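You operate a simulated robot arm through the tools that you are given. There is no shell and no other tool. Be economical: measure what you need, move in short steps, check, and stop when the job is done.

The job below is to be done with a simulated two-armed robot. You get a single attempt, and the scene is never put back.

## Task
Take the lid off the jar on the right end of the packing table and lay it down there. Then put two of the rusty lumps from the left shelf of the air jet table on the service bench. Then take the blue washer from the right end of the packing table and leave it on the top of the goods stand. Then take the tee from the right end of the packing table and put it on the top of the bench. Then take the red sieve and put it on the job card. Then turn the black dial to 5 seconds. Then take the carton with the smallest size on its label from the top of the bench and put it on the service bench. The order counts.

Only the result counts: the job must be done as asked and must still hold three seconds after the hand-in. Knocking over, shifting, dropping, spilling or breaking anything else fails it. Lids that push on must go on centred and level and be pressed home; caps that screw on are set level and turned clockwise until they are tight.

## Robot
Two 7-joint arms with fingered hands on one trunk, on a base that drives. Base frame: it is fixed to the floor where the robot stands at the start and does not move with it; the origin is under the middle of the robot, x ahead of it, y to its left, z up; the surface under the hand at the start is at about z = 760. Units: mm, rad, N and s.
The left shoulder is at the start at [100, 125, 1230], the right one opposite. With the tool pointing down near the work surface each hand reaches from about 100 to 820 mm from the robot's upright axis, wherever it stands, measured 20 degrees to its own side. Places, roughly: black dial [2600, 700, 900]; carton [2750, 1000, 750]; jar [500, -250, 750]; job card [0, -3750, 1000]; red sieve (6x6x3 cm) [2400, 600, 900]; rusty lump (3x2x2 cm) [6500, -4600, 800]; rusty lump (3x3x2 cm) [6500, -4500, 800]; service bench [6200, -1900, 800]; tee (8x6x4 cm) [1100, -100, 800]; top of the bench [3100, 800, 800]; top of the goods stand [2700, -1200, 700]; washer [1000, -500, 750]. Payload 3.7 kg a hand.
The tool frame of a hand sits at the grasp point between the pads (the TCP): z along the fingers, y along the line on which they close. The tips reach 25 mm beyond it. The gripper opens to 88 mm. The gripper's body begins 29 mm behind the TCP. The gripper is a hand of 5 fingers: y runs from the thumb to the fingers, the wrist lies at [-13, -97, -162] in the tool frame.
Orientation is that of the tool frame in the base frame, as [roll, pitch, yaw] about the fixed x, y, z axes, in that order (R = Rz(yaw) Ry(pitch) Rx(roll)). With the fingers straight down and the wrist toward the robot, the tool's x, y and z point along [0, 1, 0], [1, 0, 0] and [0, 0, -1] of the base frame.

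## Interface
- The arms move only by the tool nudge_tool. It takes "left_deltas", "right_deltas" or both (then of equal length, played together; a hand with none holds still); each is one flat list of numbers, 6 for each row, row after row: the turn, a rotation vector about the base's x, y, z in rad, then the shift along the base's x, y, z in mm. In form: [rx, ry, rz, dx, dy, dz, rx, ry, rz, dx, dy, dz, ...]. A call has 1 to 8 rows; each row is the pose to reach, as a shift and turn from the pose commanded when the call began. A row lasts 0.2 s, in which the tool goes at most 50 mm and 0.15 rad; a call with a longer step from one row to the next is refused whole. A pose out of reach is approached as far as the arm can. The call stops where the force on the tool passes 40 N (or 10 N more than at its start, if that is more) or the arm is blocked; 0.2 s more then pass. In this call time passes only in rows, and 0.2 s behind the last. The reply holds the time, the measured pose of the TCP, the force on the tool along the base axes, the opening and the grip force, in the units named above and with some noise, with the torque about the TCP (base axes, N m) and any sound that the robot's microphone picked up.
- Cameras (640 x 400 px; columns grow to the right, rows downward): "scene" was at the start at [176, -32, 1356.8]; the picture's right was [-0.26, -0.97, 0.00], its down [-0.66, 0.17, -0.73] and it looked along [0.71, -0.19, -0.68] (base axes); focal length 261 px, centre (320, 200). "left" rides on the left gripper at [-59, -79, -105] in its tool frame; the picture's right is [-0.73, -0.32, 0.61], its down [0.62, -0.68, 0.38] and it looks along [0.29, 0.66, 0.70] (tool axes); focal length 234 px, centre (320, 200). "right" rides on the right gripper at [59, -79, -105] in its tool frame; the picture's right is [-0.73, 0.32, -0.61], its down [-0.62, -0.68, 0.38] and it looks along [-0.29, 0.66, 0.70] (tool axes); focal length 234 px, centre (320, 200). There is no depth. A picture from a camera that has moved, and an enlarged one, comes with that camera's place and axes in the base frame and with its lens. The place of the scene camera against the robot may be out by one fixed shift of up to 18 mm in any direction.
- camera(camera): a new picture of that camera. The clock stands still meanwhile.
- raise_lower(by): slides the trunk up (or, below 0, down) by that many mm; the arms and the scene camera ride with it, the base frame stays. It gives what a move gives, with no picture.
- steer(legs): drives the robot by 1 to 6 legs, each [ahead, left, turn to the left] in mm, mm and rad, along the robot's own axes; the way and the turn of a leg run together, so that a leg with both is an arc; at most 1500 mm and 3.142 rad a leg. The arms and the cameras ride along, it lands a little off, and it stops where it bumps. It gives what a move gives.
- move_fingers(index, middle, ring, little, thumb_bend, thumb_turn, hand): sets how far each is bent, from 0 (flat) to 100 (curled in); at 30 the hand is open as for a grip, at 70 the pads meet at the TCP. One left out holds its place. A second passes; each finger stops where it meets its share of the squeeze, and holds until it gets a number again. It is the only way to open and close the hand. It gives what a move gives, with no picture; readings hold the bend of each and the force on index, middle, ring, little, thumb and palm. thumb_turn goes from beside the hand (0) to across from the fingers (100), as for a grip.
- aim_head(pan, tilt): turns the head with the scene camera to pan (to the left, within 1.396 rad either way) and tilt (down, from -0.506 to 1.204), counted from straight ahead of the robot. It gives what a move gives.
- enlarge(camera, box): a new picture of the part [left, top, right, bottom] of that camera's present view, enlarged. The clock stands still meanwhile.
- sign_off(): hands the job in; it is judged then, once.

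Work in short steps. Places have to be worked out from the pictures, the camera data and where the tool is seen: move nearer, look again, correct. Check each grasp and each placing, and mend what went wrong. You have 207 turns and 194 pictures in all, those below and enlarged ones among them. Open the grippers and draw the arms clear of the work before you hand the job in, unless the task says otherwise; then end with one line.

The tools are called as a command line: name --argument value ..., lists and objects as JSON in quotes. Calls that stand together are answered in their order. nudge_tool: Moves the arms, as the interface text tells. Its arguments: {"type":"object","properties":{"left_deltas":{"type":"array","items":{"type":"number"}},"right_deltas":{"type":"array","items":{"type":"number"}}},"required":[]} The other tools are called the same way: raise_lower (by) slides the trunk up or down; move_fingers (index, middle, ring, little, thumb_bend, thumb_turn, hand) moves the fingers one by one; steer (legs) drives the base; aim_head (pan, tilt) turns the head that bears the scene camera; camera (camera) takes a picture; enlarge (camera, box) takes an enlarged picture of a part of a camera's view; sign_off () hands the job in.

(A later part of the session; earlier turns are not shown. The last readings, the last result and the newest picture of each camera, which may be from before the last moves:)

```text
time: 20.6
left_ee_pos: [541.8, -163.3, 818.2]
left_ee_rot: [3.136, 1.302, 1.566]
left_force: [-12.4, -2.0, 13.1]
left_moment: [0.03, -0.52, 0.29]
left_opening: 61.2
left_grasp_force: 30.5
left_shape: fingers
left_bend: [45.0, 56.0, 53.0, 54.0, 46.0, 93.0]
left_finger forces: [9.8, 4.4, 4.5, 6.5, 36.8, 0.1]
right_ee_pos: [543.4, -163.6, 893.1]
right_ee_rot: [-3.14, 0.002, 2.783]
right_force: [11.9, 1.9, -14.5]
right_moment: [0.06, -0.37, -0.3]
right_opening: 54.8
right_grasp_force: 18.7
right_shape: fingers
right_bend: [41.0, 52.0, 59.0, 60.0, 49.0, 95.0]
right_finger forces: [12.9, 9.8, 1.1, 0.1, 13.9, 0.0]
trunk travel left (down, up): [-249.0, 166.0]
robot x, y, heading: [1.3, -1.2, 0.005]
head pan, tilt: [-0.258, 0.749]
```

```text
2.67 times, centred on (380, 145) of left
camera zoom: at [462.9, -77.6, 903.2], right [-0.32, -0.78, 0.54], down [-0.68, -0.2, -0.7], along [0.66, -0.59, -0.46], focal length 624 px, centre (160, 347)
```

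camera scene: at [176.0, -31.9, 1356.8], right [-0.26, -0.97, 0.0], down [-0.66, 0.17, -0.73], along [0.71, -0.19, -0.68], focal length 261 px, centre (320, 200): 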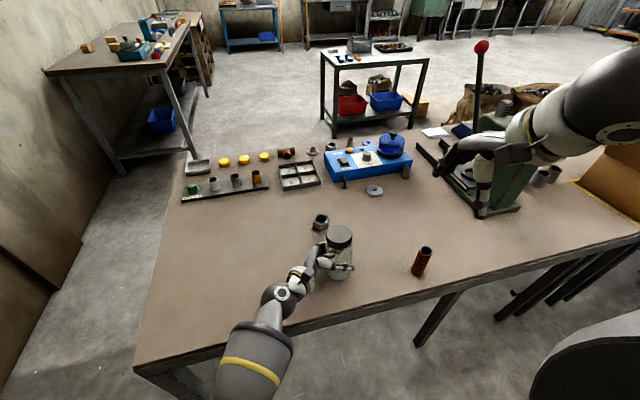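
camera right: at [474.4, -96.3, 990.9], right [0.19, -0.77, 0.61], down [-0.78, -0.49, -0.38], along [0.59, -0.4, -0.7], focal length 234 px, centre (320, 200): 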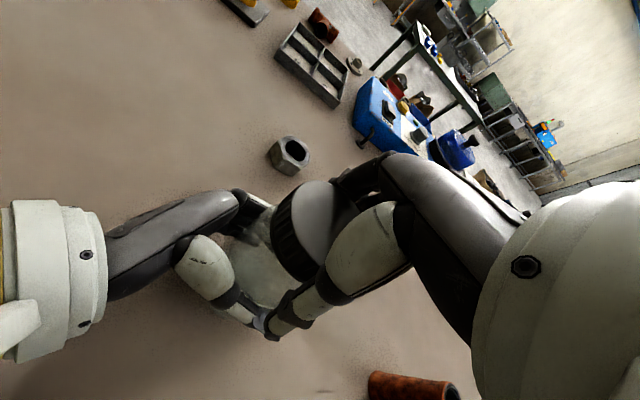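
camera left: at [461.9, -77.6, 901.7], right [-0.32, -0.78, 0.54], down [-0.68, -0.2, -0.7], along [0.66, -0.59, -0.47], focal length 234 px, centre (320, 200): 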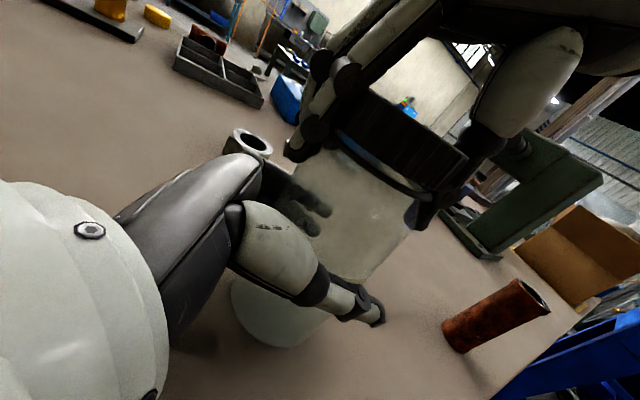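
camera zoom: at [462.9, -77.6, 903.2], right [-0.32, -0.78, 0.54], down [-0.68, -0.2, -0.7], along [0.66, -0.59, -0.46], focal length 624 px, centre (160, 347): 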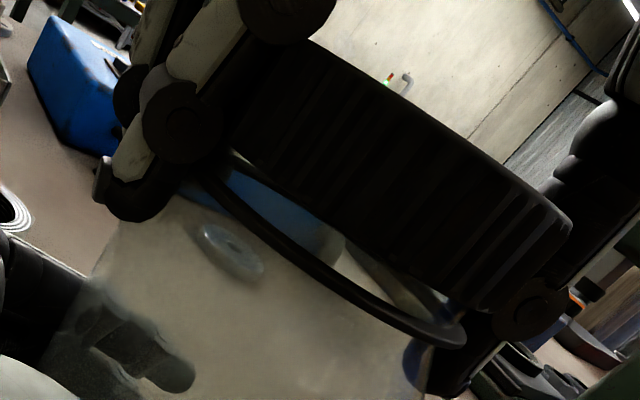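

The lid has moved up relative to the neck ring. Keep pulling upward.

nudge_tool --right_deltas '[0, 0, 0, 0, 0, 3, 0, 0, 0, 0, 0, 6, 0, 0, 0, 0, 0, 9, 0, 0, 0, 0, 0, 12]'

camera --camera "left"

```text
time: 21.6
left_ee_pos: [543.2, -163.3, 819.0]
left_ee_rot: [3.132, 1.302, 1.562]
left_force: [-5.4, -0.1, 21.1]
left_moment: [0.08, -0.4, 0.02]
left_opening: 61.1
left_grasp_force: 29.3
left_shape: fingers
left_bend: [45.0, 56.0, 53.0, 55.0, 46.0, 91.0]
left_finger forces: [11.0, 4.9, 4.3, 6.3, 32.4, 0.1]
right_ee_pos: [542.9, -164.5, 904.7]
right_ee_rot: [-3.141, -0.002, 2.782]
right_force: [5.9, 0.1, -24.1]
right_moment: [0.0, -0.1, -0.01]
right_opening: 51.3
right_grasp_force: 15.4
right_shape: fingers
right_bend: [43.0, 53.0, 57.0, 60.0, 49.0, 97.0]
right_finger forces: [9.4, 6.3, 3.1, 0.0, 12.6, 0.1]
trunk travel left (down, up): [-249.0, 166.0]
robot x, y, heading: [-0.5, 0.4, -0.001]
head pan, tilt: [-0.258, 0.749]
```

```text
160 pictures are left
camera left: at [463.1, -77.3, 903.2], right [-0.32, -0.78, 0.54], down [-0.68, -0.2, -0.7], along [0.66, -0.59, -0.46], focal length 234 px, centre (320, 200)
```

left: 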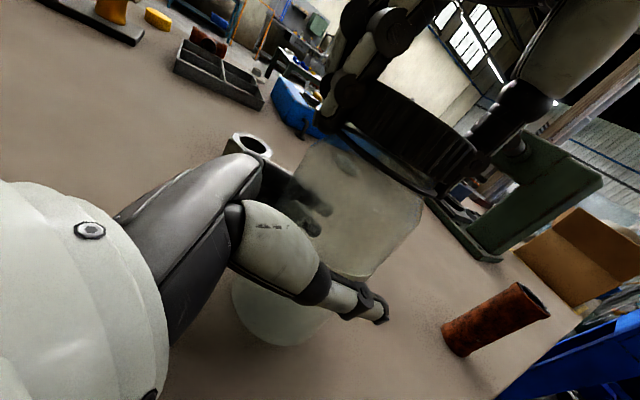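

Fingers slip rather than the lid coming off, so it is still threaded. Release, turn back, and look at the lid height.

move_fingers --hand "right" --index 30 --middle 30 --ring 30 --little 30 --thumb_bend 30

nudge_tool --right_deltas '[0, 0, -0.15, 0, 0, 0, 0, 0, -0.3, 0, 0, 0, 0, 0, -0.45, 0, 0, 0, 0, 0, -0.6, 0, 0, 0, 0, 0, -0.75, 0, 0, 0, 0, 0, -0.9, 0, 0, 0, 0, 0, -1.05, 0, 0, 0, 0, 0, -1.2, 0, 0, 0]'

enlarge --camera "left" --box '[260, 70, 500, 220]'

```text
time: 22.6
left_ee_pos: [541.9, -161.2, 815.6]
left_ee_rot: [-3.134, 1.297, 1.577]
left_force: [1.9, 1.1, 4.4]
left_moment: [0.1, -0.22, 0.03]
left_opening: 61.6
left_grasp_force: 30.2
left_shape: fingers
left_bend: [44.0, 56.0, 53.0, 54.0, 47.0, 92.0]
left_finger forces: [13.8, 4.7, 4.9, 7.0, 29.0, 0.0]
right_ee_pos: [543.3, -162.8, 906.0]
right_ee_rot: [3.141, 0.001, 2.779]
right_force: [-1.0, 0.3, -0.7]
right_moment: [-0.01, -0.01, -0.03]
right_opening: 84.1
right_grasp_force: 0.1
right_shape: fingers
right_bend: [30.0, 30.0, 30.0, 30.0, 30.0, 97.0]
right_finger forces: [0.0, 0.0, 0.0, 0.0, 0.0, 0.0]
trunk travel left (down, up): [-249.0, 166.0]
robot x, y, heading: [-0.8, 1.5, -0.002]
head pan, tilt: [-0.258, 0.749]
```

```text
time: 24.4
left_ee_pos: [541.6, -161.3, 816.5]
left_ee_rot: [3.14, 1.302, 1.569]
left_force: [1.0, 0.9, 0.9]
left_moment: [0.07, -0.14, 0.04]
left_opening: 61.4
left_grasp_force: 29.1
left_shape: fingers
left_bend: [44.0, 56.0, 53.0, 54.0, 47.0, 92.0]
left_finger forces: [14.1, 4.7, 4.6, 6.6, 28.8, 0.1]
right_ee_pos: [543.1, -162.6, 906.9]
right_ee_rot: [3.139, 0.002, 1.577]
right_force: [0.0, 0.0, 0.2]
right_moment: [-0.01, 0.0, 0.0]
right_opening: 84.4
right_grasp_force: 0.0
right_shape: fingers
right_bend: [30.0, 30.0, 30.0, 30.0, 30.0, 97.0]
right_finger forces: [0.0, 0.1, 0.0, 0.1, 0.0, 0.1]
trunk travel left (down, up): [-249.0, 166.0]
robot x, y, heading: [-1.8, 0.7, -0.003]
head pan, tilt: [-0.258, 0.749]
```

```text
2.67 times, centred on (380, 145) of left
camera zoom: at [462.4, -76.9, 901.8], right [-0.32, -0.78, 0.54], down [-0.68, -0.2, -0.7], along [0.66, -0.59, -0.47], focal length 624 px, centre (160, 347)
```

zoom: 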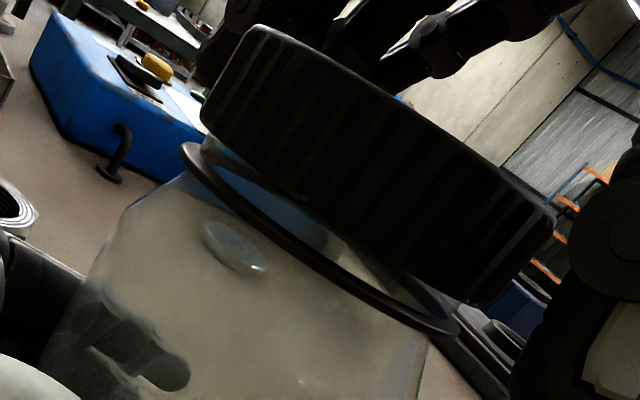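

The lid is clearly rising. Lower, regrip and turn again.

nudge_tool --right_deltas '[0, 0, 0, 0, 0, -12, 0, 0, 0, 0, 0, -22]'

move_fingers --hand "right" --index 60 --middle 60 --ring 70 --little 70 --thumb_bend 60

nudge_tool --right_deltas '[0, 0, 0.15, 0, 0, 0.2, 0, 0, 0.3, 0, 0, 0.4, 0, 0, 0.45, 0, 0, 0.6, 0, 0, 0.6, 0, 0, 0.8, 0, 0, 0.75, 0, 0, 1, 0, 0, 0.9, 0, 0, 1.2, 0, 0, 1.05, 0, 0, 1.4, 0, 0, 1.2, 0, 0, 1.6]'

nudge_tool --right_deltas '[0, 0, 0, 0, 0, 2, 0, 0, 0, 0, 0, 4, 0, 0, 0, 0, 0, 6]'

enlarge --camera "left" --box '[260, 70, 500, 220]'

```text
time: 25.0
left_ee_pos: [542.2, -162.6, 816.5]
left_ee_rot: [-3.141, 1.302, 1.572]
left_force: [0.3, 1.2, 1.2]
left_moment: [0.03, -0.05, 0.05]
left_opening: 61.3
left_grasp_force: 28.6
left_shape: fingers
left_bend: [44.0, 56.0, 53.0, 54.0, 47.0, 92.0]
left_finger forces: [14.1, 4.8, 4.5, 6.3, 29.0, 0.1]
right_ee_pos: [543.5, -162.8, 883.1]
right_ee_rot: [3.139, 0.001, 1.579]
right_force: [0.4, -0.1, -0.6]
right_moment: [0.02, 0.03, 0.01]
right_opening: 84.8
right_grasp_force: 0.1
right_shape: fingers
right_bend: [30.0, 30.0, 30.0, 30.0, 30.0, 97.0]
right_finger forces: [0.0, 0.0, 0.0, 0.0, 0.1, 0.0]
trunk travel left (down, up): [-249.0, 166.0]
robot x, y, heading: [-2.6, -1.3, 0.002]
head pan, tilt: [-0.258, 0.749]
```

```text
time: 26.0
left_ee_pos: [540.9, -163.3, 816.5]
left_ee_rot: [-3.138, 1.3, 1.572]
left_force: [-6.2, 2.8, 2.7]
left_moment: [-0.03, -0.22, -0.17]
left_opening: 61.4
left_grasp_force: 30.6
left_shape: fingers
left_bend: [44.0, 56.0, 53.0, 54.0, 47.0, 93.0]
left_finger forces: [11.4, 4.5, 4.2, 6.9, 33.8, 0.0]
right_ee_pos: [543.7, -163.5, 884.1]
right_ee_rot: [3.137, 0.002, 1.578]
right_force: [7.9, -2.3, 1.0]
right_moment: [-0.1, -0.49, 0.25]
right_opening: 57.6
right_grasp_force: 23.2
right_shape: fingers
right_bend: [43.0, 51.0, 59.0, 70.0, 45.0, 97.0]
right_finger forces: [13.1, 6.9, 6.9, 0.0, 19.7, 0.0]
trunk travel left (down, up): [-249.0, 166.0]
robot x, y, heading: [-2.5, 3.1, 0.006]
head pan, tilt: [-0.258, 0.749]
```

```text
time: 27.8
left_ee_pos: [541.0, -162.4, 815.6]
left_ee_rot: [-3.136, 1.296, 1.575]
left_force: [-21.3, 6.6, 0.3]
left_moment: [0.02, -0.96, 1.01]
left_opening: 63.3
left_grasp_force: 35.4
left_shape: fingers
left_bend: [47.0, 57.0, 53.0, 54.0, 45.0, 95.0]
left_finger forces: [10.2, 2.2, 4.9, 8.3, 44.1, 0.0]
right_ee_pos: [546.5, -163.4, 886.2]
right_ee_rot: [-3.14, 0.009, 2.779]
right_force: [21.7, -8.1, -1.0]
right_moment: [-0.55, -0.52, -0.97]
right_opening: 57.0
right_grasp_force: 30.7
right_shape: fingers
right_bend: [36.0, 57.0, 70.0, 70.0, 49.0, 92.0]
right_finger forces: [19.4, 29.0, 0.0, 0.0, 11.8, 0.0]
trunk travel left (down, up): [-249.0, 166.0]
robot x, y, heading: [1.2, 5.1, -0.003]
head pan, tilt: [-0.258, 0.749]
```

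```text
time: 28.6
left_ee_pos: [542.1, -162.5, 817.2]
left_ee_rot: [-3.139, 1.303, 1.573]
left_force: [-16.7, 0.5, 2.5]
left_moment: [-0.06, -0.82, 0.34]
left_opening: 62.9
left_grasp_force: 34.0
left_shape: fingers
left_bend: [47.0, 57.0, 53.0, 54.0, 45.0, 96.0]
left_finger forces: [9.4, 3.0, 5.5, 8.9, 41.3, 0.0]
right_ee_pos: [543.8, -162.9, 891.5]
right_ee_rot: [3.14, 0.002, 2.781]
right_force: [16.9, -1.6, -4.3]
right_moment: [-0.03, -0.46, -0.35]
right_opening: 54.5
right_grasp_force: 22.2
right_shape: fingers
right_bend: [40.0, 54.0, 70.0, 70.0, 49.0, 96.0]
right_finger forces: [15.3, 10.6, 2.7, 0.1, 15.1, 0.1]
trunk travel left (down, up): [-249.0, 166.0]
robot x, y, heading: [-1.9, 1.4, -0.001]
head pan, tilt: [-0.258, 0.749]
```

```text
2.67 times, centred on (380, 145) of left
camera zoom: at [462.5, -77.8, 902.5], right [-0.32, -0.78, 0.54], down [-0.68, -0.2, -0.7], along [0.66, -0.59, -0.46], focal length 624 px, centre (160, 347)
```

zoom: 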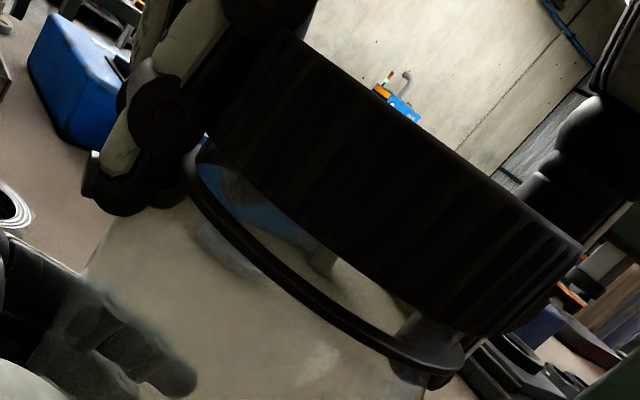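

Check whether the jar itself turned in the left hand via the label.

enlarge --camera "scene" --box '[260, 180, 440, 300]'

camera --camera "right"

```text
3.33 times, centred on (350, 240) of scene
camera zoom: at [176.2, -32.0, 1356.8], right [-0.26, -0.97, 0.0], down [-0.66, 0.17, -0.73], along [0.71, -0.19, -0.68], focal length 870 px, centre (220, 67)
```

zoom: 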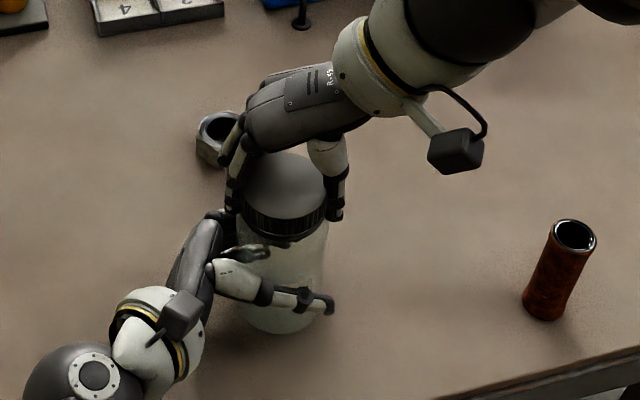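

```text
156 pictures are left
camera right: at [460.2, -216.8, 995.4], right [0.79, 0.05, 0.61], down [0.34, -0.86, -0.38], along [0.5, 0.51, -0.69], focal length 234 px, centre (320, 200)
```

right: 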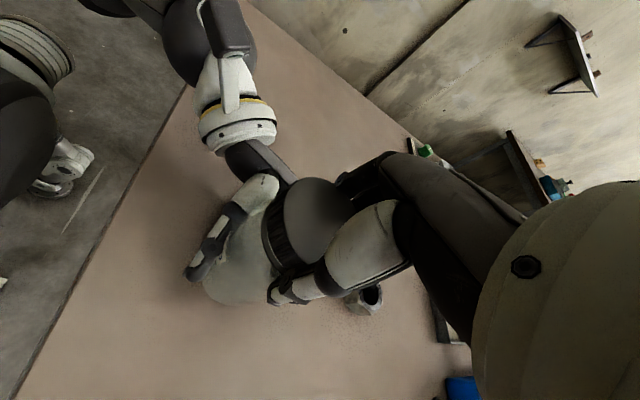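

Another full cycle: release, turn back, regrip, turn, small pull, look.

move_fingers --hand "right" --index 30 --middle 30 --ring 30 --little 30 --thumb_bend 30

nudge_tool --right_deltas '[0, 0, -0.15, 0, 0, 0, 0, 0, -0.3, 0, 0, 0, 0, 0, -0.45, 0, 0, 0, 0, 0, -0.6, 0, 0, 0, 0, 0, -0.75, 0, 0, 0, 0, 0, -0.9, 0, 0, 0, 0, 0, -1.05, 0, 0, -3, 0, 0, -1.2, 0, 0, -6]'

enlarge --camera "left" --box '[260, 70, 500, 220]'

enlarge --camera "right" --box '[180, 140, 420, 340]'

```text
time: 29.6
left_ee_pos: [541.6, -162.2, 815.9]
left_ee_rot: [3.141, 1.3, 1.569]
left_force: [-0.4, 0.0, -1.2]
left_moment: [0.01, 0.0, 0.01]
left_opening: 62.0
left_grasp_force: 34.0
left_shape: fingers
left_bend: [43.0, 57.0, 53.0, 54.0, 49.0, 93.0]
left_finger forces: [17.5, 4.1, 5.8, 7.0, 33.4, 0.0]
right_ee_pos: [543.7, -162.0, 891.9]
right_ee_rot: [3.141, 0.0, 2.78]
right_force: [-0.4, -0.1, 0.3]
right_moment: [-0.02, -0.01, -0.02]
right_opening: 84.7
right_grasp_force: 0.1
right_shape: fingers
right_bend: [30.0, 30.0, 30.0, 30.0, 30.0, 98.0]
right_finger forces: [0.1, 0.1, 0.1, 0.0, 0.0, 0.0]
trunk travel left (down, up): [-249.0, 166.0]
robot x, y, heading: [-1.5, 2.5, -0.005]
head pan, tilt: [-0.258, 0.749]
```

```text
time: 31.4
left_ee_pos: [540.9, -161.7, 815.5]
left_ee_rot: [-3.14, 1.3, 1.572]
left_force: [-0.1, -0.4, -2.2]
left_moment: [-0.02, -0.04, 0.01]
left_opening: 62.3
left_grasp_force: 33.5
left_shape: fingers
left_bend: [43.0, 57.0, 53.0, 54.0, 49.0, 93.0]
left_finger forces: [17.4, 4.1, 5.7, 7.0, 33.3, 0.0]
right_ee_pos: [542.7, -163.1, 885.5]
right_ee_rot: [3.14, 0.002, 1.578]
right_force: [-0.2, 0.0, 0.2]
right_moment: [-0.01, 0.02, 0.01]
right_opening: 84.8
right_grasp_force: 0.0
right_shape: fingers
right_bend: [30.0, 30.0, 30.0, 30.0, 30.0, 98.0]
right_finger forces: [0.0, 0.1, 0.1, 0.0, 0.0, 0.0]
trunk travel left (down, up): [-249.0, 166.0]
robot x, y, heading: [-1.7, 0.6, 0.002]
head pan, tilt: [-0.258, 0.749]
```

```text
2.67 times, centred on (380, 145) of left
camera zoom: at [462.6, -76.9, 901.7], right [-0.32, -0.78, 0.54], down [-0.68, -0.2, -0.7], along [0.66, -0.59, -0.47], focal length 624 px, centre (160, 347)
```

zoom: 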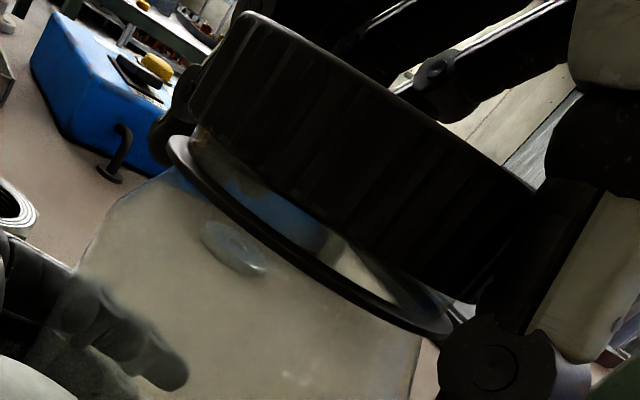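

```text
2.00 times, centred on (300, 240) of right
camera zoom: at [463.3, -105.4, 989.2], right [0.33, -0.72, 0.61], down [-0.68, -0.63, -0.38], along [0.66, -0.29, -0.69], focal length 468 px, centre (360, 120)
```

zoom: 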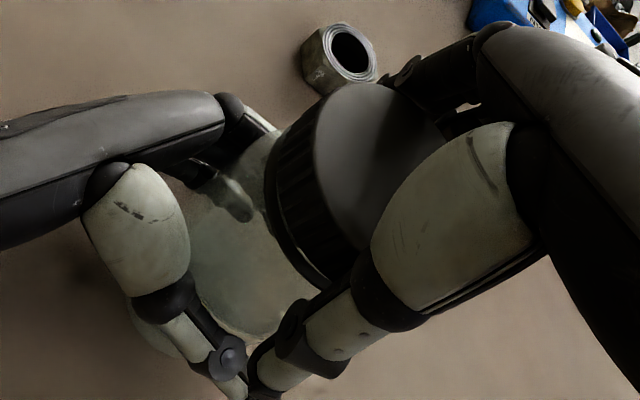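

The lid height above the ring has grown (~140→166 px), so it is unscrewing. Another cycle.

move_fingers --hand "right" --index 60 --middle 60 --ring 70 --little 70 --thumb_bend 60

nudge_tool --right_deltas '[0, 0, 0.15, 0, 0, 0.3, 0, 0, 0.3, 0, 0, 0.6, 0, 0, 0.45, 0, 0, 0.9, 0, 0, 0.6, 0, 0, 1.2, 0, 0, 0.75, 0, 0, 1.5, 0, 0, 0.9, 0, 0, 1.8, 0, 0, 1.05, 0, 0, 2.1, 0, 0, 1.2, 0, 0, 2.4]'

nudge_tool --right_deltas '[0, 0, 0, 0, 0, 3, 0, 0, 0, 0, 0, 6, 0, 0, 0, 0, 0, 9]'

enlarge --camera "left" --box '[260, 70, 500, 220]'

```text
time: 32.4
left_ee_pos: [542.0, -161.8, 815.4]
left_ee_rot: [-3.135, 1.3, 1.577]
left_force: [-5.7, 3.4, -0.9]
left_moment: [-0.12, -0.01, -0.16]
left_opening: 62.0
left_grasp_force: 34.6
left_shape: fingers
left_bend: [43.0, 57.0, 53.0, 54.0, 49.0, 93.0]
left_finger forces: [16.0, 3.4, 5.5, 6.9, 37.0, 0.0]
right_ee_pos: [544.8, -162.3, 885.3]
right_ee_rot: [3.138, 0.002, 1.579]
right_force: [5.3, -3.8, 1.2]
right_moment: [-0.11, -0.41, 0.13]
right_opening: 57.4
right_grasp_force: 23.1
right_shape: fingers
right_bend: [42.0, 51.0, 61.0, 70.0, 46.0, 97.0]
right_finger forces: [14.1, 6.2, 5.7, 0.1, 21.5, 0.1]
trunk travel left (down, up): [-249.0, 166.0]
robot x, y, heading: [-1.3, -1.3, 0.002]
head pan, tilt: [-0.258, 0.749]
```

```text
time: 34.2
left_ee_pos: [541.0, -163.7, 815.5]
left_ee_rot: [-3.137, 1.299, 1.572]
left_force: [-18.1, 4.1, -5.2]
left_moment: [-0.09, -0.67, 0.53]
left_opening: 62.7
left_grasp_force: 34.6
left_shape: fingers
left_bend: [46.0, 57.0, 53.0, 54.0, 46.0, 95.0]
left_finger forces: [10.9, 2.6, 5.0, 7.8, 42.7, 0.1]
right_ee_pos: [544.1, -163.2, 888.4]
right_ee_rot: [3.139, 0.006, 2.781]
right_force: [18.4, -3.6, 5.8]
right_moment: [-0.18, -0.8, -0.5]
right_opening: 55.3
right_grasp_force: 31.0
right_shape: fingers
right_bend: [38.0, 54.0, 71.0, 70.0, 50.0, 92.0]
right_finger forces: [18.4, 11.7, 17.3, 0.0, 14.4, 0.0]
trunk travel left (down, up): [-249.0, 166.0]
robot x, y, heading: [-1.7, 3.7, 0.001]
head pan, tilt: [-0.258, 0.749]
```

```text
time: 35.0
left_ee_pos: [542.3, -164.8, 819.2]
left_ee_rot: [3.126, 1.305, 1.557]
left_force: [-18.2, 1.1, 10.4]
left_moment: [-0.05, -0.74, 0.28]
left_opening: 62.8
left_grasp_force: 33.9
left_shape: fingers
left_bend: [46.0, 57.0, 53.0, 54.0, 46.0, 95.0]
left_finger forces: [9.4, 3.1, 5.5, 7.5, 42.0, 0.0]
right_ee_pos: [543.0, -163.6, 896.6]
right_ee_rot: [-3.141, 0.004, 2.779]
right_force: [17.8, -1.0, -11.0]
right_moment: [0.03, -0.68, -0.31]
right_opening: 54.4
right_grasp_force: 24.3
right_shape: fingers
right_bend: [39.0, 53.0, 69.0, 70.0, 50.0, 96.0]
right_finger forces: [16.3, 9.9, 8.5, 0.0, 15.4, 0.0]
trunk travel left (down, up): [-249.0, 166.0]
robot x, y, heading: [0.5, 1.4, -0.003]
head pan, tilt: [-0.258, 0.749]
```

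```text
2.67 times, centred on (380, 145) of left
camera zoom: at [462.9, -77.9, 903.8], right [-0.33, -0.78, 0.54], down [-0.68, -0.2, -0.7], along [0.66, -0.6, -0.46], focal length 624 px, centre (160, 347)
```

zoom: 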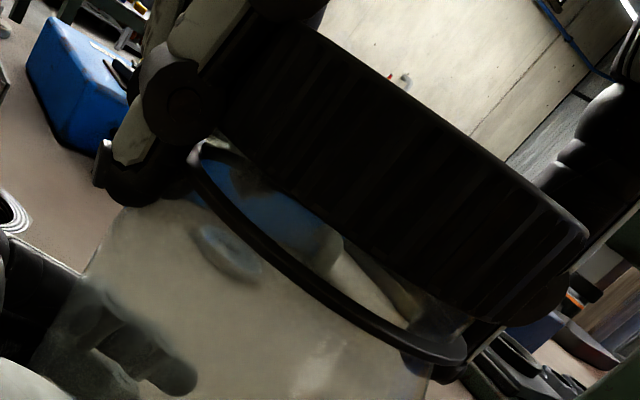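

Still threaded with ~11 N pull. Another cycle, gripping slightly higher.

move_fingers --hand "right" --index 30 --middle 30 --ring 30 --little 30 --thumb_bend 30

nudge_tool --right_deltas '[0, 0, -0.15, 0, 0, 0, 0, 0, -0.3, 0, 0, 0, 0, 0, -0.45, 0, 0, 0, 0, 0, -0.6, 0, 0, 0, 0, 0, -0.75, 0, 0, 0, 0, 0, -0.9, 0, 0, 0, 0, 0, -1.05, 0, 0, -4, 0, 0, -1.2, 0, 0, -9]'

enlarge --camera "left" --box '[260, 70, 500, 220]'

move_fingers --hand "right" --index 60 --middle 60 --ring 70 --little 70 --thumb_bend 60

nudge_tool --right_deltas '[0, 0, 0.15, 0, 0, 0.3, 0, 0, 0.3, 0, 0, 0.6, 0, 0, 0.45, 0, 0, 0.9, 0, 0, 0.6, 0, 0, 1.2, 0, 0, 0.75, 0, 0, 1.5, 0, 0, 0.9, 0, 0, 1.8, 0, 0, 1.05, 0, 0, 2.1, 0, 0, 1.2, 0, 0, 2.4]'

nudge_tool --right_deltas '[0, 0, 0, 0, 0, 3, 0, 0, 0, 0, 0, 6, 0, 0, 0, 0, 0, 9]'

enlarge --camera "left" --box '[260, 70, 500, 220]'

```text
time: 36.0
left_ee_pos: [542.1, -162.9, 816.1]
left_ee_rot: [3.14, 1.3, 1.569]
left_force: [-0.7, 0.1, -0.6]
left_moment: [-0.01, -0.01, 0.0]
left_opening: 62.1
left_grasp_force: 33.1
left_shape: fingers
left_bend: [43.0, 57.0, 53.0, 54.0, 48.0, 93.0]
left_finger forces: [17.2, 3.9, 5.9, 6.7, 33.0, 0.1]
right_ee_pos: [542.8, -162.2, 896.0]
right_ee_rot: [3.14, 0.001, 2.781]
right_force: [0.7, -0.8, -0.1]
right_moment: [0.01, 0.01, 0.0]
right_opening: 84.7
right_grasp_force: 0.0
right_shape: fingers
right_bend: [30.0, 30.0, 30.0, 30.0, 30.0, 97.0]
right_finger forces: [0.1, 0.1, 0.0, 0.0, 0.1, 0.1]
trunk travel left (down, up): [-249.0, 166.0]
robot x, y, heading: [-2.4, -1.9, 0.001]
head pan, tilt: [-0.258, 0.749]
```

```text
time: 37.8
left_ee_pos: [542.5, -162.3, 817.1]
left_ee_rot: [3.139, 1.301, 1.567]
left_force: [-0.4, 0.4, -1.5]
left_moment: [-0.01, -0.02, -0.01]
left_opening: 62.3
left_grasp_force: 33.0
left_shape: fingers
left_bend: [43.0, 57.0, 53.0, 54.0, 48.0, 93.0]
left_finger forces: [17.1, 3.8, 5.9, 6.8, 32.9, 0.1]
right_ee_pos: [544.5, -164.1, 887.9]
right_ee_rot: [3.14, 0.001, 1.578]
right_force: [-0.7, -0.5, -0.7]
right_moment: [-0.02, -0.02, 0.02]
right_opening: 84.4
right_grasp_force: 0.0
right_shape: fingers
right_bend: [30.0, 30.0, 30.0, 30.0, 30.0, 97.0]
right_finger forces: [0.0, 0.1, 0.1, 0.0, 0.0, 0.0]
trunk travel left (down, up): [-249.0, 166.0]
robot x, y, heading: [0.3, 4.0, 0.003]
head pan, tilt: [-0.258, 0.749]
```

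```text
2.67 times, centred on (380, 145) of left
camera zoom: at [462.6, -76.8, 901.6], right [-0.32, -0.78, 0.54], down [-0.68, -0.2, -0.7], along [0.66, -0.59, -0.47], focal length 624 px, centre (160, 347)
```

zoom: 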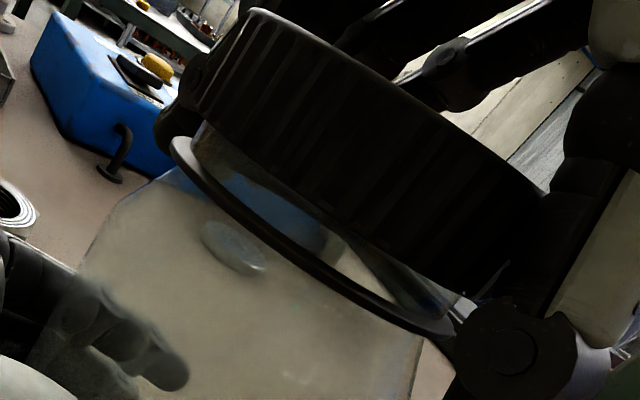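

```text
time: 38.8
left_ee_pos: [542.5, -162.2, 815.5]
left_ee_rot: [-3.136, 1.299, 1.575]
left_force: [-5.3, 3.1, -1.2]
left_moment: [-0.07, -0.06, -0.14]
left_opening: 61.9
left_grasp_force: 33.4
left_shape: fingers
left_bend: [43.0, 57.0, 53.0, 54.0, 48.0, 93.0]
left_finger forces: [15.1, 3.3, 5.2, 6.9, 36.0, 0.0]
right_ee_pos: [544.9, -162.9, 888.2]
right_ee_rot: [3.139, 0.002, 1.579]
right_force: [6.2, -3.2, 3.7]
right_moment: [-0.18, -0.49, 0.13]
right_opening: 56.1
right_grasp_force: 23.3
right_shape: fingers
right_bend: [44.0, 51.0, 61.0, 70.0, 45.0, 97.0]
right_finger forces: [13.3, 7.0, 6.5, 0.1, 19.4, 0.1]
trunk travel left (down, up): [-249.0, 166.0]
robot x, y, heading: [-0.6, 1.6, -0.001]
head pan, tilt: [-0.258, 0.749]
```

```text
time: 40.6
left_ee_pos: [541.6, -163.3, 815.0]
left_ee_rot: [-3.132, 1.301, 1.579]
left_force: [-15.9, 2.8, -5.4]
left_moment: [-0.07, -0.62, 0.53]
left_opening: 62.7
left_grasp_force: 34.3
left_shape: fingers
left_bend: [45.0, 57.0, 53.0, 54.0, 46.0, 95.0]
left_finger forces: [11.6, 2.5, 5.1, 7.9, 41.3, 0.1]
right_ee_pos: [544.7, -163.0, 891.0]
right_ee_rot: [3.138, 0.007, 2.78]
right_force: [16.0, -3.9, 8.6]
right_moment: [-0.18, -0.73, -0.57]
right_opening: 54.1
right_grasp_force: 33.6
right_shape: fingers
right_bend: [40.0, 54.0, 71.0, 70.0, 50.0, 92.0]
right_finger forces: [19.4, 10.3, 19.0, 0.0, 17.1, 0.0]
trunk travel left (down, up): [-249.0, 166.0]
robot x, y, heading: [3.0, 0.7, 0.002]
head pan, tilt: [-0.258, 0.749]
```

```text
time: 41.4
left_ee_pos: [543.4, -160.3, 817.8]
left_ee_rot: [3.135, 1.301, 1.565]
left_force: [-8.6, -1.3, 0.6]
left_moment: [0.05, -0.55, 0.14]
left_opening: 62.6
left_grasp_force: 32.0
left_shape: fingers
left_bend: [46.0, 57.0, 53.0, 54.0, 46.0, 95.0]
left_finger forces: [11.0, 3.6, 5.4, 8.6, 36.8, 0.0]
right_ee_pos: [542.9, -162.6, 898.9]
right_ee_rot: [3.14, -0.002, 2.781]
right_force: [10.1, 0.8, -2.1]
right_moment: [0.04, -0.16, -0.13]
right_opening: 53.4
right_grasp_force: 22.9
right_shape: fingers
right_bend: [40.0, 54.0, 69.0, 70.0, 50.0, 96.0]
right_finger forces: [17.7, 6.0, 3.9, 0.0, 18.1, 0.0]
trunk travel left (down, up): [-249.0, 166.0]
robot x, y, heading: [5.6, -1.7, -0.002]
head pan, tilt: [-0.258, 0.749]
```

```text
2.67 times, centred on (380, 145) of left
camera zoom: at [462.9, -77.5, 902.8], right [-0.32, -0.78, 0.54], down [-0.68, -0.2, -0.7], along [0.66, -0.59, -0.46], focal length 624 px, centre (160, 347)
```

zoom: 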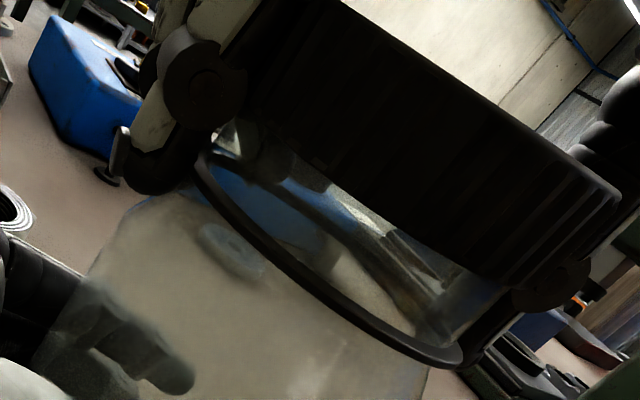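

The gap is now large and the pull light: the lid is coming free. Lift more.

nudge_tool --right_deltas '[0, 0, 0, 0, 0, 4, 0, 0, 0, 0, 0, 8, 0, 0, 0, 0, 0, 12, 0, 0, 0, 0, 0, 16]'

enlarge --camera "left" --box '[260, 20, 500, 220]'

```text
time: 42.4
left_ee_pos: [541.2, -161.8, 816.0]
left_ee_rot: [-3.142, 1.301, 1.571]
left_force: [-4.6, -2.2, 1.9]
left_moment: [0.21, -0.42, 0.04]
left_opening: 61.8
left_grasp_force: 31.0
left_shape: fingers
left_bend: [45.0, 57.0, 53.0, 54.0, 47.0, 95.0]
left_finger forces: [12.1, 3.7, 4.9, 8.4, 33.8, 0.0]
right_ee_pos: [543.9, -162.4, 915.6]
right_ee_rot: [3.14, 0.001, 2.78]
right_force: [4.9, 0.9, -3.5]
right_moment: [0.01, -0.07, -0.07]
right_opening: 53.6
right_grasp_force: 21.4
right_shape: fingers
right_bend: [40.0, 56.0, 68.0, 70.0, 50.0, 96.0]
right_finger forces: [17.5, 4.2, 2.2, 0.0, 18.2, 0.1]
trunk travel left (down, up): [-249.0, 166.0]
robot x, y, heading: [-0.6, 0.2, -0.008]
head pan, tilt: [-0.258, 0.749]
```

```text
2.00 times, centred on (380, 120) of left
camera zoom: at [462.5, -77.1, 901.7], right [-0.32, -0.78, 0.54], down [-0.68, -0.2, -0.7], along [0.66, -0.59, -0.47], focal length 468 px, centre (200, 360)
```

zoom: 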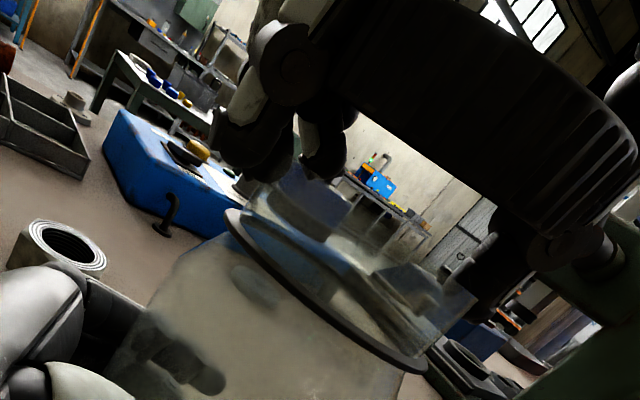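

The lid is off and held. Lift clear and carry it to the empty spot near (600, -290).

nudge_tool --right_deltas '[0, 0, 0, 0, 0, 40, 0, 0, -0.1, 5, -20, 60, 0, 0, -0.2, 16, -45, 60, 0, 0, -0.3, 30, -75, 60, 0, 0, -0.4, 45, -105, 50, 0, 0, -0.5, 57, -130, 30, 0, 0, -0.6, 57, -130, -5, 0, 0, -0.6, 57, -130, -50]'

camera --camera "scene"

camera --camera "left"

```text
time: 44.2
left_ee_pos: [542.2, -163.1, 816.0]
left_ee_rot: [3.142, 1.301, 1.571]
left_force: [-0.1, 0.4, -2.8]
left_moment: [-0.05, 0.02, -0.02]
left_opening: 61.9
left_grasp_force: 32.2
left_shape: fingers
left_bend: [43.0, 57.0, 53.0, 55.0, 48.0, 93.0]
left_finger forces: [16.9, 4.0, 5.4, 6.7, 32.0, 0.0]
right_ee_pos: [601.5, -293.5, 865.3]
right_ee_rot: [3.139, 0.0, 2.18]
right_force: [0.0, 0.7, 0.2]
right_moment: [0.02, -0.03, 0.01]
right_opening: 53.1
right_grasp_force: 18.8
right_shape: fingers
right_bend: [41.0, 58.0, 69.0, 70.0, 50.0, 96.0]
right_finger forces: [16.2, 2.3, 1.3, 0.0, 18.7, 0.0]
trunk travel left (down, up): [-249.0, 166.0]
robot x, y, heading: [-2.9, 3.3, -0.003]
head pan, tilt: [-0.258, 0.749]
```

```text
149 pictures are left
camera scene: at [176.6, -32.3, 1356.7], right [-0.26, -0.97, 0.0], down [-0.66, 0.17, -0.73], along [0.71, -0.19, -0.68], focal length 261 px, centre (320, 200)
```

scene: 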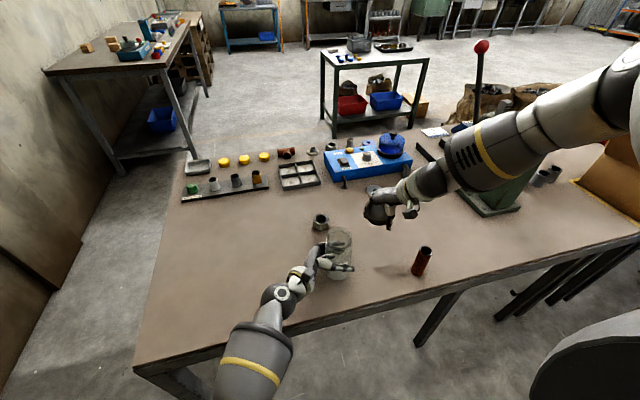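

```text
148 pictures are left
camera left: at [462.8, -77.5, 901.7], right [-0.32, -0.78, 0.54], down [-0.68, -0.2, -0.7], along [0.66, -0.59, -0.47], focal length 234 px, centre (320, 200)
```

left: 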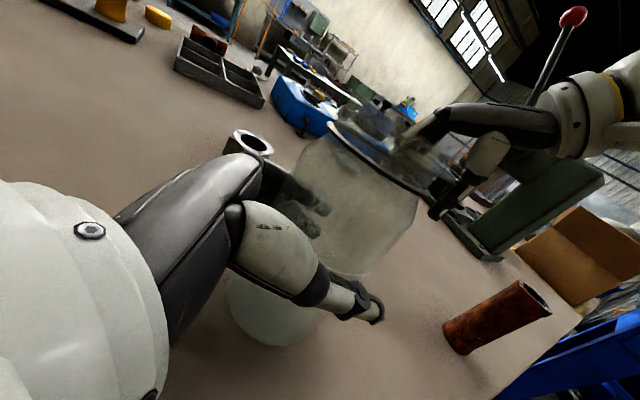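

Lid is held. Lower it toward the table.

nudge_tool --right_deltas '[0, 0, 0, 0, 0, -30, 0, 0, 0, 0, 0, -55, 0, 0, 0, 0, 0, -70]'

camera --camera "right"

enlarge --camera "scene" --box '[320, 170, 460, 260]'

```text
time: 45.0
left_ee_pos: [540.9, -163.0, 816.1]
left_ee_rot: [3.135, 1.301, 1.563]
left_force: [0.7, -1.1, -1.3]
left_moment: [-0.01, -0.04, 0.01]
left_opening: 61.9
left_grasp_force: 32.4
left_shape: fingers
left_bend: [43.0, 57.0, 53.0, 55.0, 48.0, 93.0]
left_finger forces: [17.1, 4.1, 5.4, 6.8, 32.2, 0.1]
right_ee_pos: [601.2, -292.9, 854.6]
right_ee_rot: [3.14, 0.0, 2.179]
right_force: [-0.6, 0.2, 0.4]
right_moment: [-0.01, 0.03, -0.01]
right_opening: 52.8
right_grasp_force: 19.3
right_shape: fingers
right_bend: [41.0, 58.0, 69.0, 70.0, 50.0, 96.0]
right_finger forces: [15.9, 2.2, 1.2, 0.0, 18.4, 0.0]
right hand out of reach, approached as far as the arm can: row 1, 2, 3
trunk travel left (down, up): [-249.0, 166.0]
robot x, y, heading: [3.1, -0.6, -0.003]
head pan, tilt: [-0.258, 0.749]
```

```text
147 pictures are left
camera right: at [501.9, -290.2, 958.9], right [0.68, -0.41, 0.61], down [-0.2, -0.9, -0.38], along [0.71, 0.14, -0.69], focal length 234 px, centre (320, 200)
```

right: 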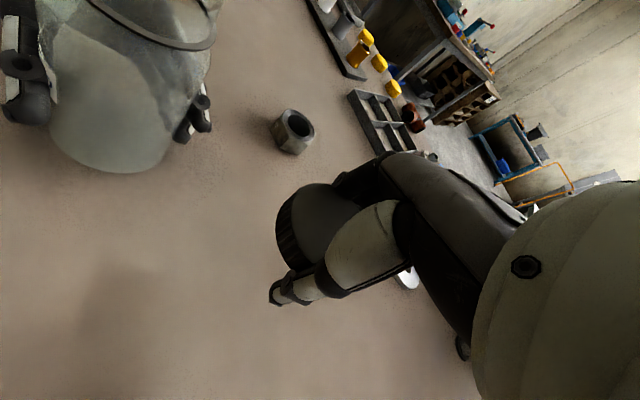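

```text
4.44 times, centred on (390, 215) of scene
camera zoom: at [176.1, -32.0, 1356.8], right [-0.26, -0.97, 0.0], down [-0.66, 0.17, -0.73], along [0.71, -0.19, -0.68], focal length 1160 px, centre (9, 133)
```

zoom: 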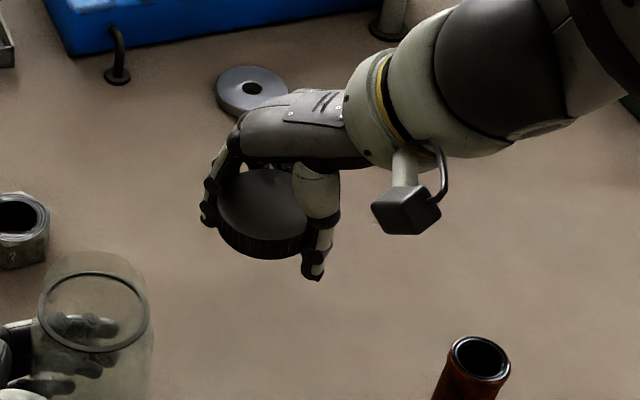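

The right arm is at its limit here. First release the jar with the left hand and withdraw it, and turn the right hand straight.

move_fingers --hand "left" --index 30 --middle 30 --ring 30 --little 30 --thumb_bend 30

nudge_tool --left_deltas '[0, 0, 0, 0, 30, 0, 0, 0, 0, 0, 70, 0, 0, 0, 0, 0, 110, 5, 0, 0, 0, 0, 150, 15, 0, 0, 0, 0, 170, 50]' --right_deltas '[0, 0, -0.12, 0, 0, 10, 0, 0, -0.24, 0, 0, 10, 0, 0, -0.36, 0, 0, 5, 0, 0, -0.48, 0, 0, 0, 0, 0, -0.6, 0, 0, -20]'

camera --camera "scene"

```text
time: 46.0
left_ee_pos: [541.4, -161.2, 816.6]
left_ee_rot: [-3.135, 1.3, 1.577]
left_force: [-0.1, 0.6, 0.3]
left_moment: [-0.04, 0.01, -0.02]
left_opening: 85.1
left_grasp_force: 0.6
left_shape: fingers
left_bend: [30.0, 30.0, 30.0, 30.0, 30.0, 98.0]
left_finger forces: [0.2, 0.0, 0.0, 0.1, 0.3, 0.0]
right_ee_pos: [601.0, -293.3, 855.6]
right_ee_rot: [3.142, -0.001, 2.18]
right_force: [-0.1, -0.4, 0.4]
right_moment: [-0.02, 0.0, 0.0]
right_opening: 53.1
right_grasp_force: 18.8
right_shape: fingers
right_bend: [41.0, 58.0, 69.0, 70.0, 50.0, 96.0]
right_finger forces: [15.9, 2.2, 1.2, 0.0, 18.4, 0.0]
trunk travel left (down, up): [-249.0, 166.0]
robot x, y, heading: [1.1, -0.3, 0.002]
head pan, tilt: [-0.258, 0.749]
```

```text
time: 47.2
left_ee_pos: [541.1, 8.4, 868.4]
left_ee_rot: [-3.137, 1.3, 1.574]
left_force: [0.5, 0.7, -0.2]
left_moment: [-0.02, -0.02, 0.02]
left_opening: 84.9
left_grasp_force: 0.0
left_shape: fingers
left_bend: [30.0, 30.0, 30.0, 30.0, 30.0, 98.0]
left_finger forces: [0.0, 0.0, 0.1, 0.0, 0.1, 0.0]
right_ee_pos: [602.5, -294.3, 844.0]
right_ee_rot: [-3.142, 0.002, 1.576]
right_force: [0.4, -0.8, -1.6]
right_moment: [0.03, -0.04, 0.0]
right_opening: 53.3
right_grasp_force: 18.8
right_shape: fingers
right_bend: [41.0, 58.0, 69.0, 70.0, 50.0, 96.0]
right_finger forces: [15.9, 2.2, 1.3, 0.0, 18.3, 0.0]
right hand out of reach, approached as far as the arm can: row 5
trunk travel left (down, up): [-249.0, 166.0]
robot x, y, heading: [-1.3, 0.7, -0.001]
head pan, tilt: [-0.258, 0.749]
```

```text
145 pictures are left
camera scene: at [176.0, -31.3, 1356.8], right [-0.26, -0.97, 0.0], down [-0.66, 0.17, -0.73], along [0.71, -0.19, -0.68], focal length 261 px, centre (320, 200)
```

scene: 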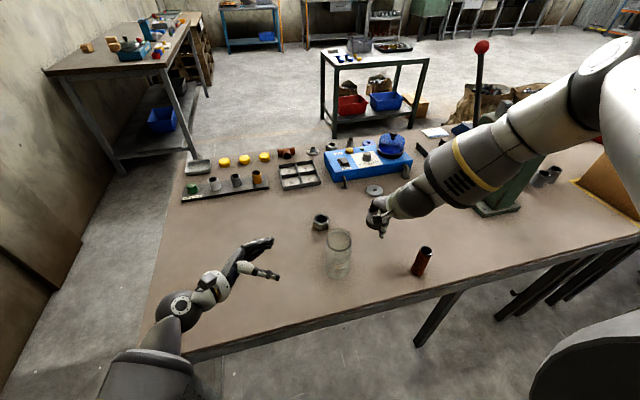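

Jar stands upright and open. Raise the left hand, then use the trunk to lower the lid.

nudge_tool --left_deltas '[0.12, 0, 0, 0, 0, 40, 0.24, 0, 0, 0, 10, 80, 0.36, 0, 0, 0, 20, 120, 0.48, 0, 0, 0, 30, 160, 0.6, 0, 0, 0, 40, 200]'

raise_lower --by -50

enlarge --camera "scene" --box '[300, 170, 460, 270]'

```text
time: 48.4
left_ee_pos: [541.8, 48.0, 1066.9]
left_ee_rot: [-3.141, 0.699, 1.576]
left_force: [-0.1, -0.3, -1.0]
left_moment: [-0.03, 0.01, -0.01]
left_opening: 84.6
left_grasp_force: 0.0
left_shape: fingers
left_bend: [30.0, 30.0, 30.0, 30.0, 30.0, 98.0]
left_finger forces: [0.1, 0.1, 0.0, 0.0, 0.1, 0.0]
right_ee_pos: [601.4, -293.8, 843.6]
right_ee_rot: [-3.14, 0.002, 1.579]
right_force: [-0.3, -0.2, -0.3]
right_moment: [0.01, -0.04, -0.02]
right_opening: 52.9
right_grasp_force: 18.9
right_shape: fingers
right_bend: [41.0, 58.0, 69.0, 70.0, 50.0, 96.0]
right_finger forces: [16.0, 2.2, 1.4, 0.0, 18.4, 0.0]
trunk travel left (down, up): [-249.0, 166.0]
robot x, y, heading: [-1.2, 0.5, -0.002]
head pan, tilt: [-0.258, 0.749]
```

```text
time: 49.3
left_ee_pos: [540.9, 47.6, 1018.7]
left_ee_rot: [3.141, 0.702, 1.569]
left_force: [0.7, 0.9, -0.7]
left_moment: [0.02, -0.01, 0.01]
left_opening: 85.0
left_grasp_force: 0.1
left_shape: fingers
left_bend: [30.0, 30.0, 30.0, 30.0, 30.0, 98.0]
left_finger forces: [0.0, 0.0, 0.1, 0.1, 0.0, 0.0]
right_ee_pos: [601.0, -293.2, 795.6]
right_ee_rot: [3.139, 0.0, 1.58]
right_force: [0.0, 0.2, -0.2]
right_moment: [0.0, 0.03, 0.01]
right_opening: 52.9
right_grasp_force: 18.9
right_shape: fingers
right_bend: [41.0, 58.0, 69.0, 70.0, 50.0, 96.0]
right_finger forces: [16.1, 2.4, 1.3, 0.1, 18.6, 0.0]
trunk travel left (down, up): [-199.0, 216.0]
robot x, y, heading: [3.6, 1.8, 0.005]
head pan, tilt: [-0.258, 0.749]
```

```text
4.00 times, centred on (380, 220) of scene
camera zoom: at [224.6, -32.0, 1304.2], right [-0.26, -0.97, 0.0], down [-0.66, 0.17, -0.73], along [0.71, -0.19, -0.68], focal length 1044 px, centre (80, 120)
```

zoom: 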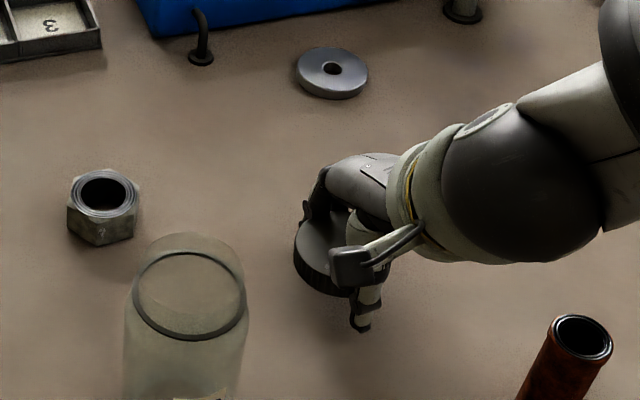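

Nearly at table. Lower in small steps until contact.

nudge_tool --right_deltas '[0, 0, 0, 0, 0, -4, 0, 0, 0, 0, 0, -8, 0, 0, 0, 0, 0, -10]'

enlarge --camera "scene" --box '[300, 170, 460, 270]'

```text
time: 50.1
left_ee_pos: [541.2, 47.5, 1019.0]
left_ee_rot: [3.14, 0.699, 1.57]
left_force: [0.1, 0.5, 0.1]
left_moment: [0.03, 0.01, 0.02]
left_opening: 85.1
left_grasp_force: 0.0
left_shape: fingers
left_bend: [30.0, 30.0, 30.0, 30.0, 30.0, 98.0]
left_finger forces: [0.0, 0.0, 0.0, 0.0, 0.0, 0.0]
right_ee_pos: [603.0, -293.5, 786.1]
right_ee_rot: [3.133, 0.001, 1.578]
right_force: [3.1, -1.2, 13.2]
right_moment: [-0.11, -0.31, -0.02]
right_opening: 52.9
right_grasp_force: 25.7
right_shape: fingers
right_bend: [41.0, 57.0, 69.0, 70.0, 50.0, 96.0]
right_finger forces: [16.2, 15.6, 1.3, 0.1, 18.7, 0.1]
trunk travel left (down, up): [-199.0, 216.0]
robot x, y, heading: [1.3, 0.3, 0.002]
head pan, tilt: [-0.258, 0.749]
```

```text
4.00 times, centred on (380, 220) of scene
camera zoom: at [224.2, -31.5, 1304.6], right [-0.26, -0.97, 0.0], down [-0.66, 0.17, -0.73], along [0.71, -0.19, -0.68], focal length 1044 px, centre (80, 120)
```

zoom: 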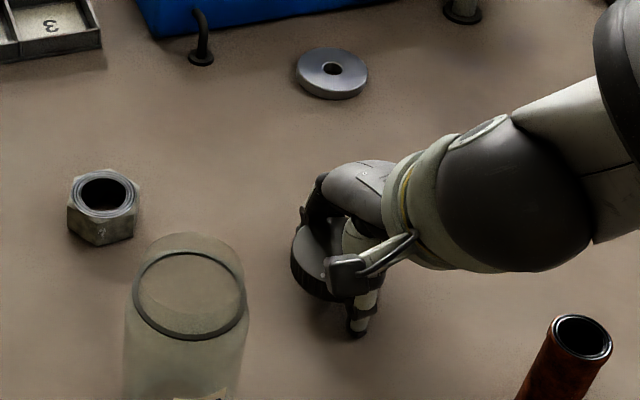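

Fingertips touch the table. Open the hand to release the lid, then rise straight up.

move_fingers --hand "right" --index 30 --middle 30 --ring 30 --little 30 --thumb_bend 30

nudge_tool --right_deltas '[0, 0, 0, 0, 0, 30, 0, 0, 0, 0, 0, 70, 0, 0, 0, -20, 0, 110, 0, 0, 0, -50, 0, 145, 0, 0, 0, -80, 0, 180]'

camera --camera "scene"

```text
time: 51.1
left_ee_pos: [541.4, 48.2, 1018.5]
left_ee_rot: [3.141, 0.699, 1.571]
left_force: [-0.6, -0.4, 0.5]
left_moment: [0.03, 0.02, 0.01]
left_opening: 85.0
left_grasp_force: 0.1
left_shape: fingers
left_bend: [30.0, 30.0, 30.0, 30.0, 30.0, 98.0]
left_finger forces: [0.0, 0.0, 0.0, 0.1, 0.0, 0.1]
right_ee_pos: [601.3, -293.7, 785.8]
right_ee_rot: [3.138, 0.001, 1.582]
right_force: [-4.3, 0.1, 13.0]
right_moment: [-0.09, -0.47, -0.09]
right_opening: 84.3
right_grasp_force: 6.0
right_shape: fingers
right_bend: [30.0, 31.0, 30.0, 30.0, 30.0, 97.0]
right_finger forces: [0.0, 12.0, 0.1, 0.0, 0.1, 0.0]
trunk travel left (down, up): [-199.0, 216.0]
robot x, y, heading: [0.5, -0.6, -0.005]
head pan, tilt: [-0.258, 0.749]
```

```text
time: 52.3
left_ee_pos: [540.7, 48.6, 1019.3]
left_ee_rot: [3.138, 0.7, 1.567]
left_force: [0.4, 0.4, 0.2]
left_moment: [-0.03, 0.01, 0.02]
left_opening: 84.9
left_grasp_force: 0.0
left_shape: fingers
left_bend: [30.0, 30.0, 30.0, 30.0, 30.0, 98.0]
left_finger forces: [0.0, 0.1, 0.0, 0.0, 0.0, 0.0]
right_ee_pos: [520.4, -293.9, 966.5]
right_ee_rot: [3.139, 0.002, 1.581]
right_force: [0.9, 1.3, 0.3]
right_moment: [0.03, -0.04, 0.01]
right_opening: 84.3
right_grasp_force: 0.2
right_shape: fingers
right_bend: [30.0, 30.0, 30.0, 30.0, 30.0, 97.0]
right_finger forces: [0.0, 0.0, 0.1, 0.0, 0.1, 0.0]
trunk travel left (down, up): [-199.0, 216.0]
robot x, y, heading: [1.4, -1.2, -0.004]
head pan, tilt: [-0.258, 0.749]
```

```text
142 pictures are left
camera scene: at [224.1, -31.9, 1304.4], right [-0.26, -0.97, 0.0], down [-0.66, 0.17, -0.73], along [0.71, -0.19, -0.68], focal length 261 px, centre (320, 200)
```

scene: 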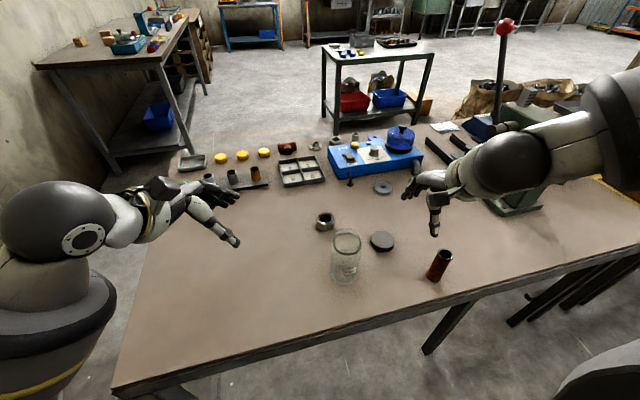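

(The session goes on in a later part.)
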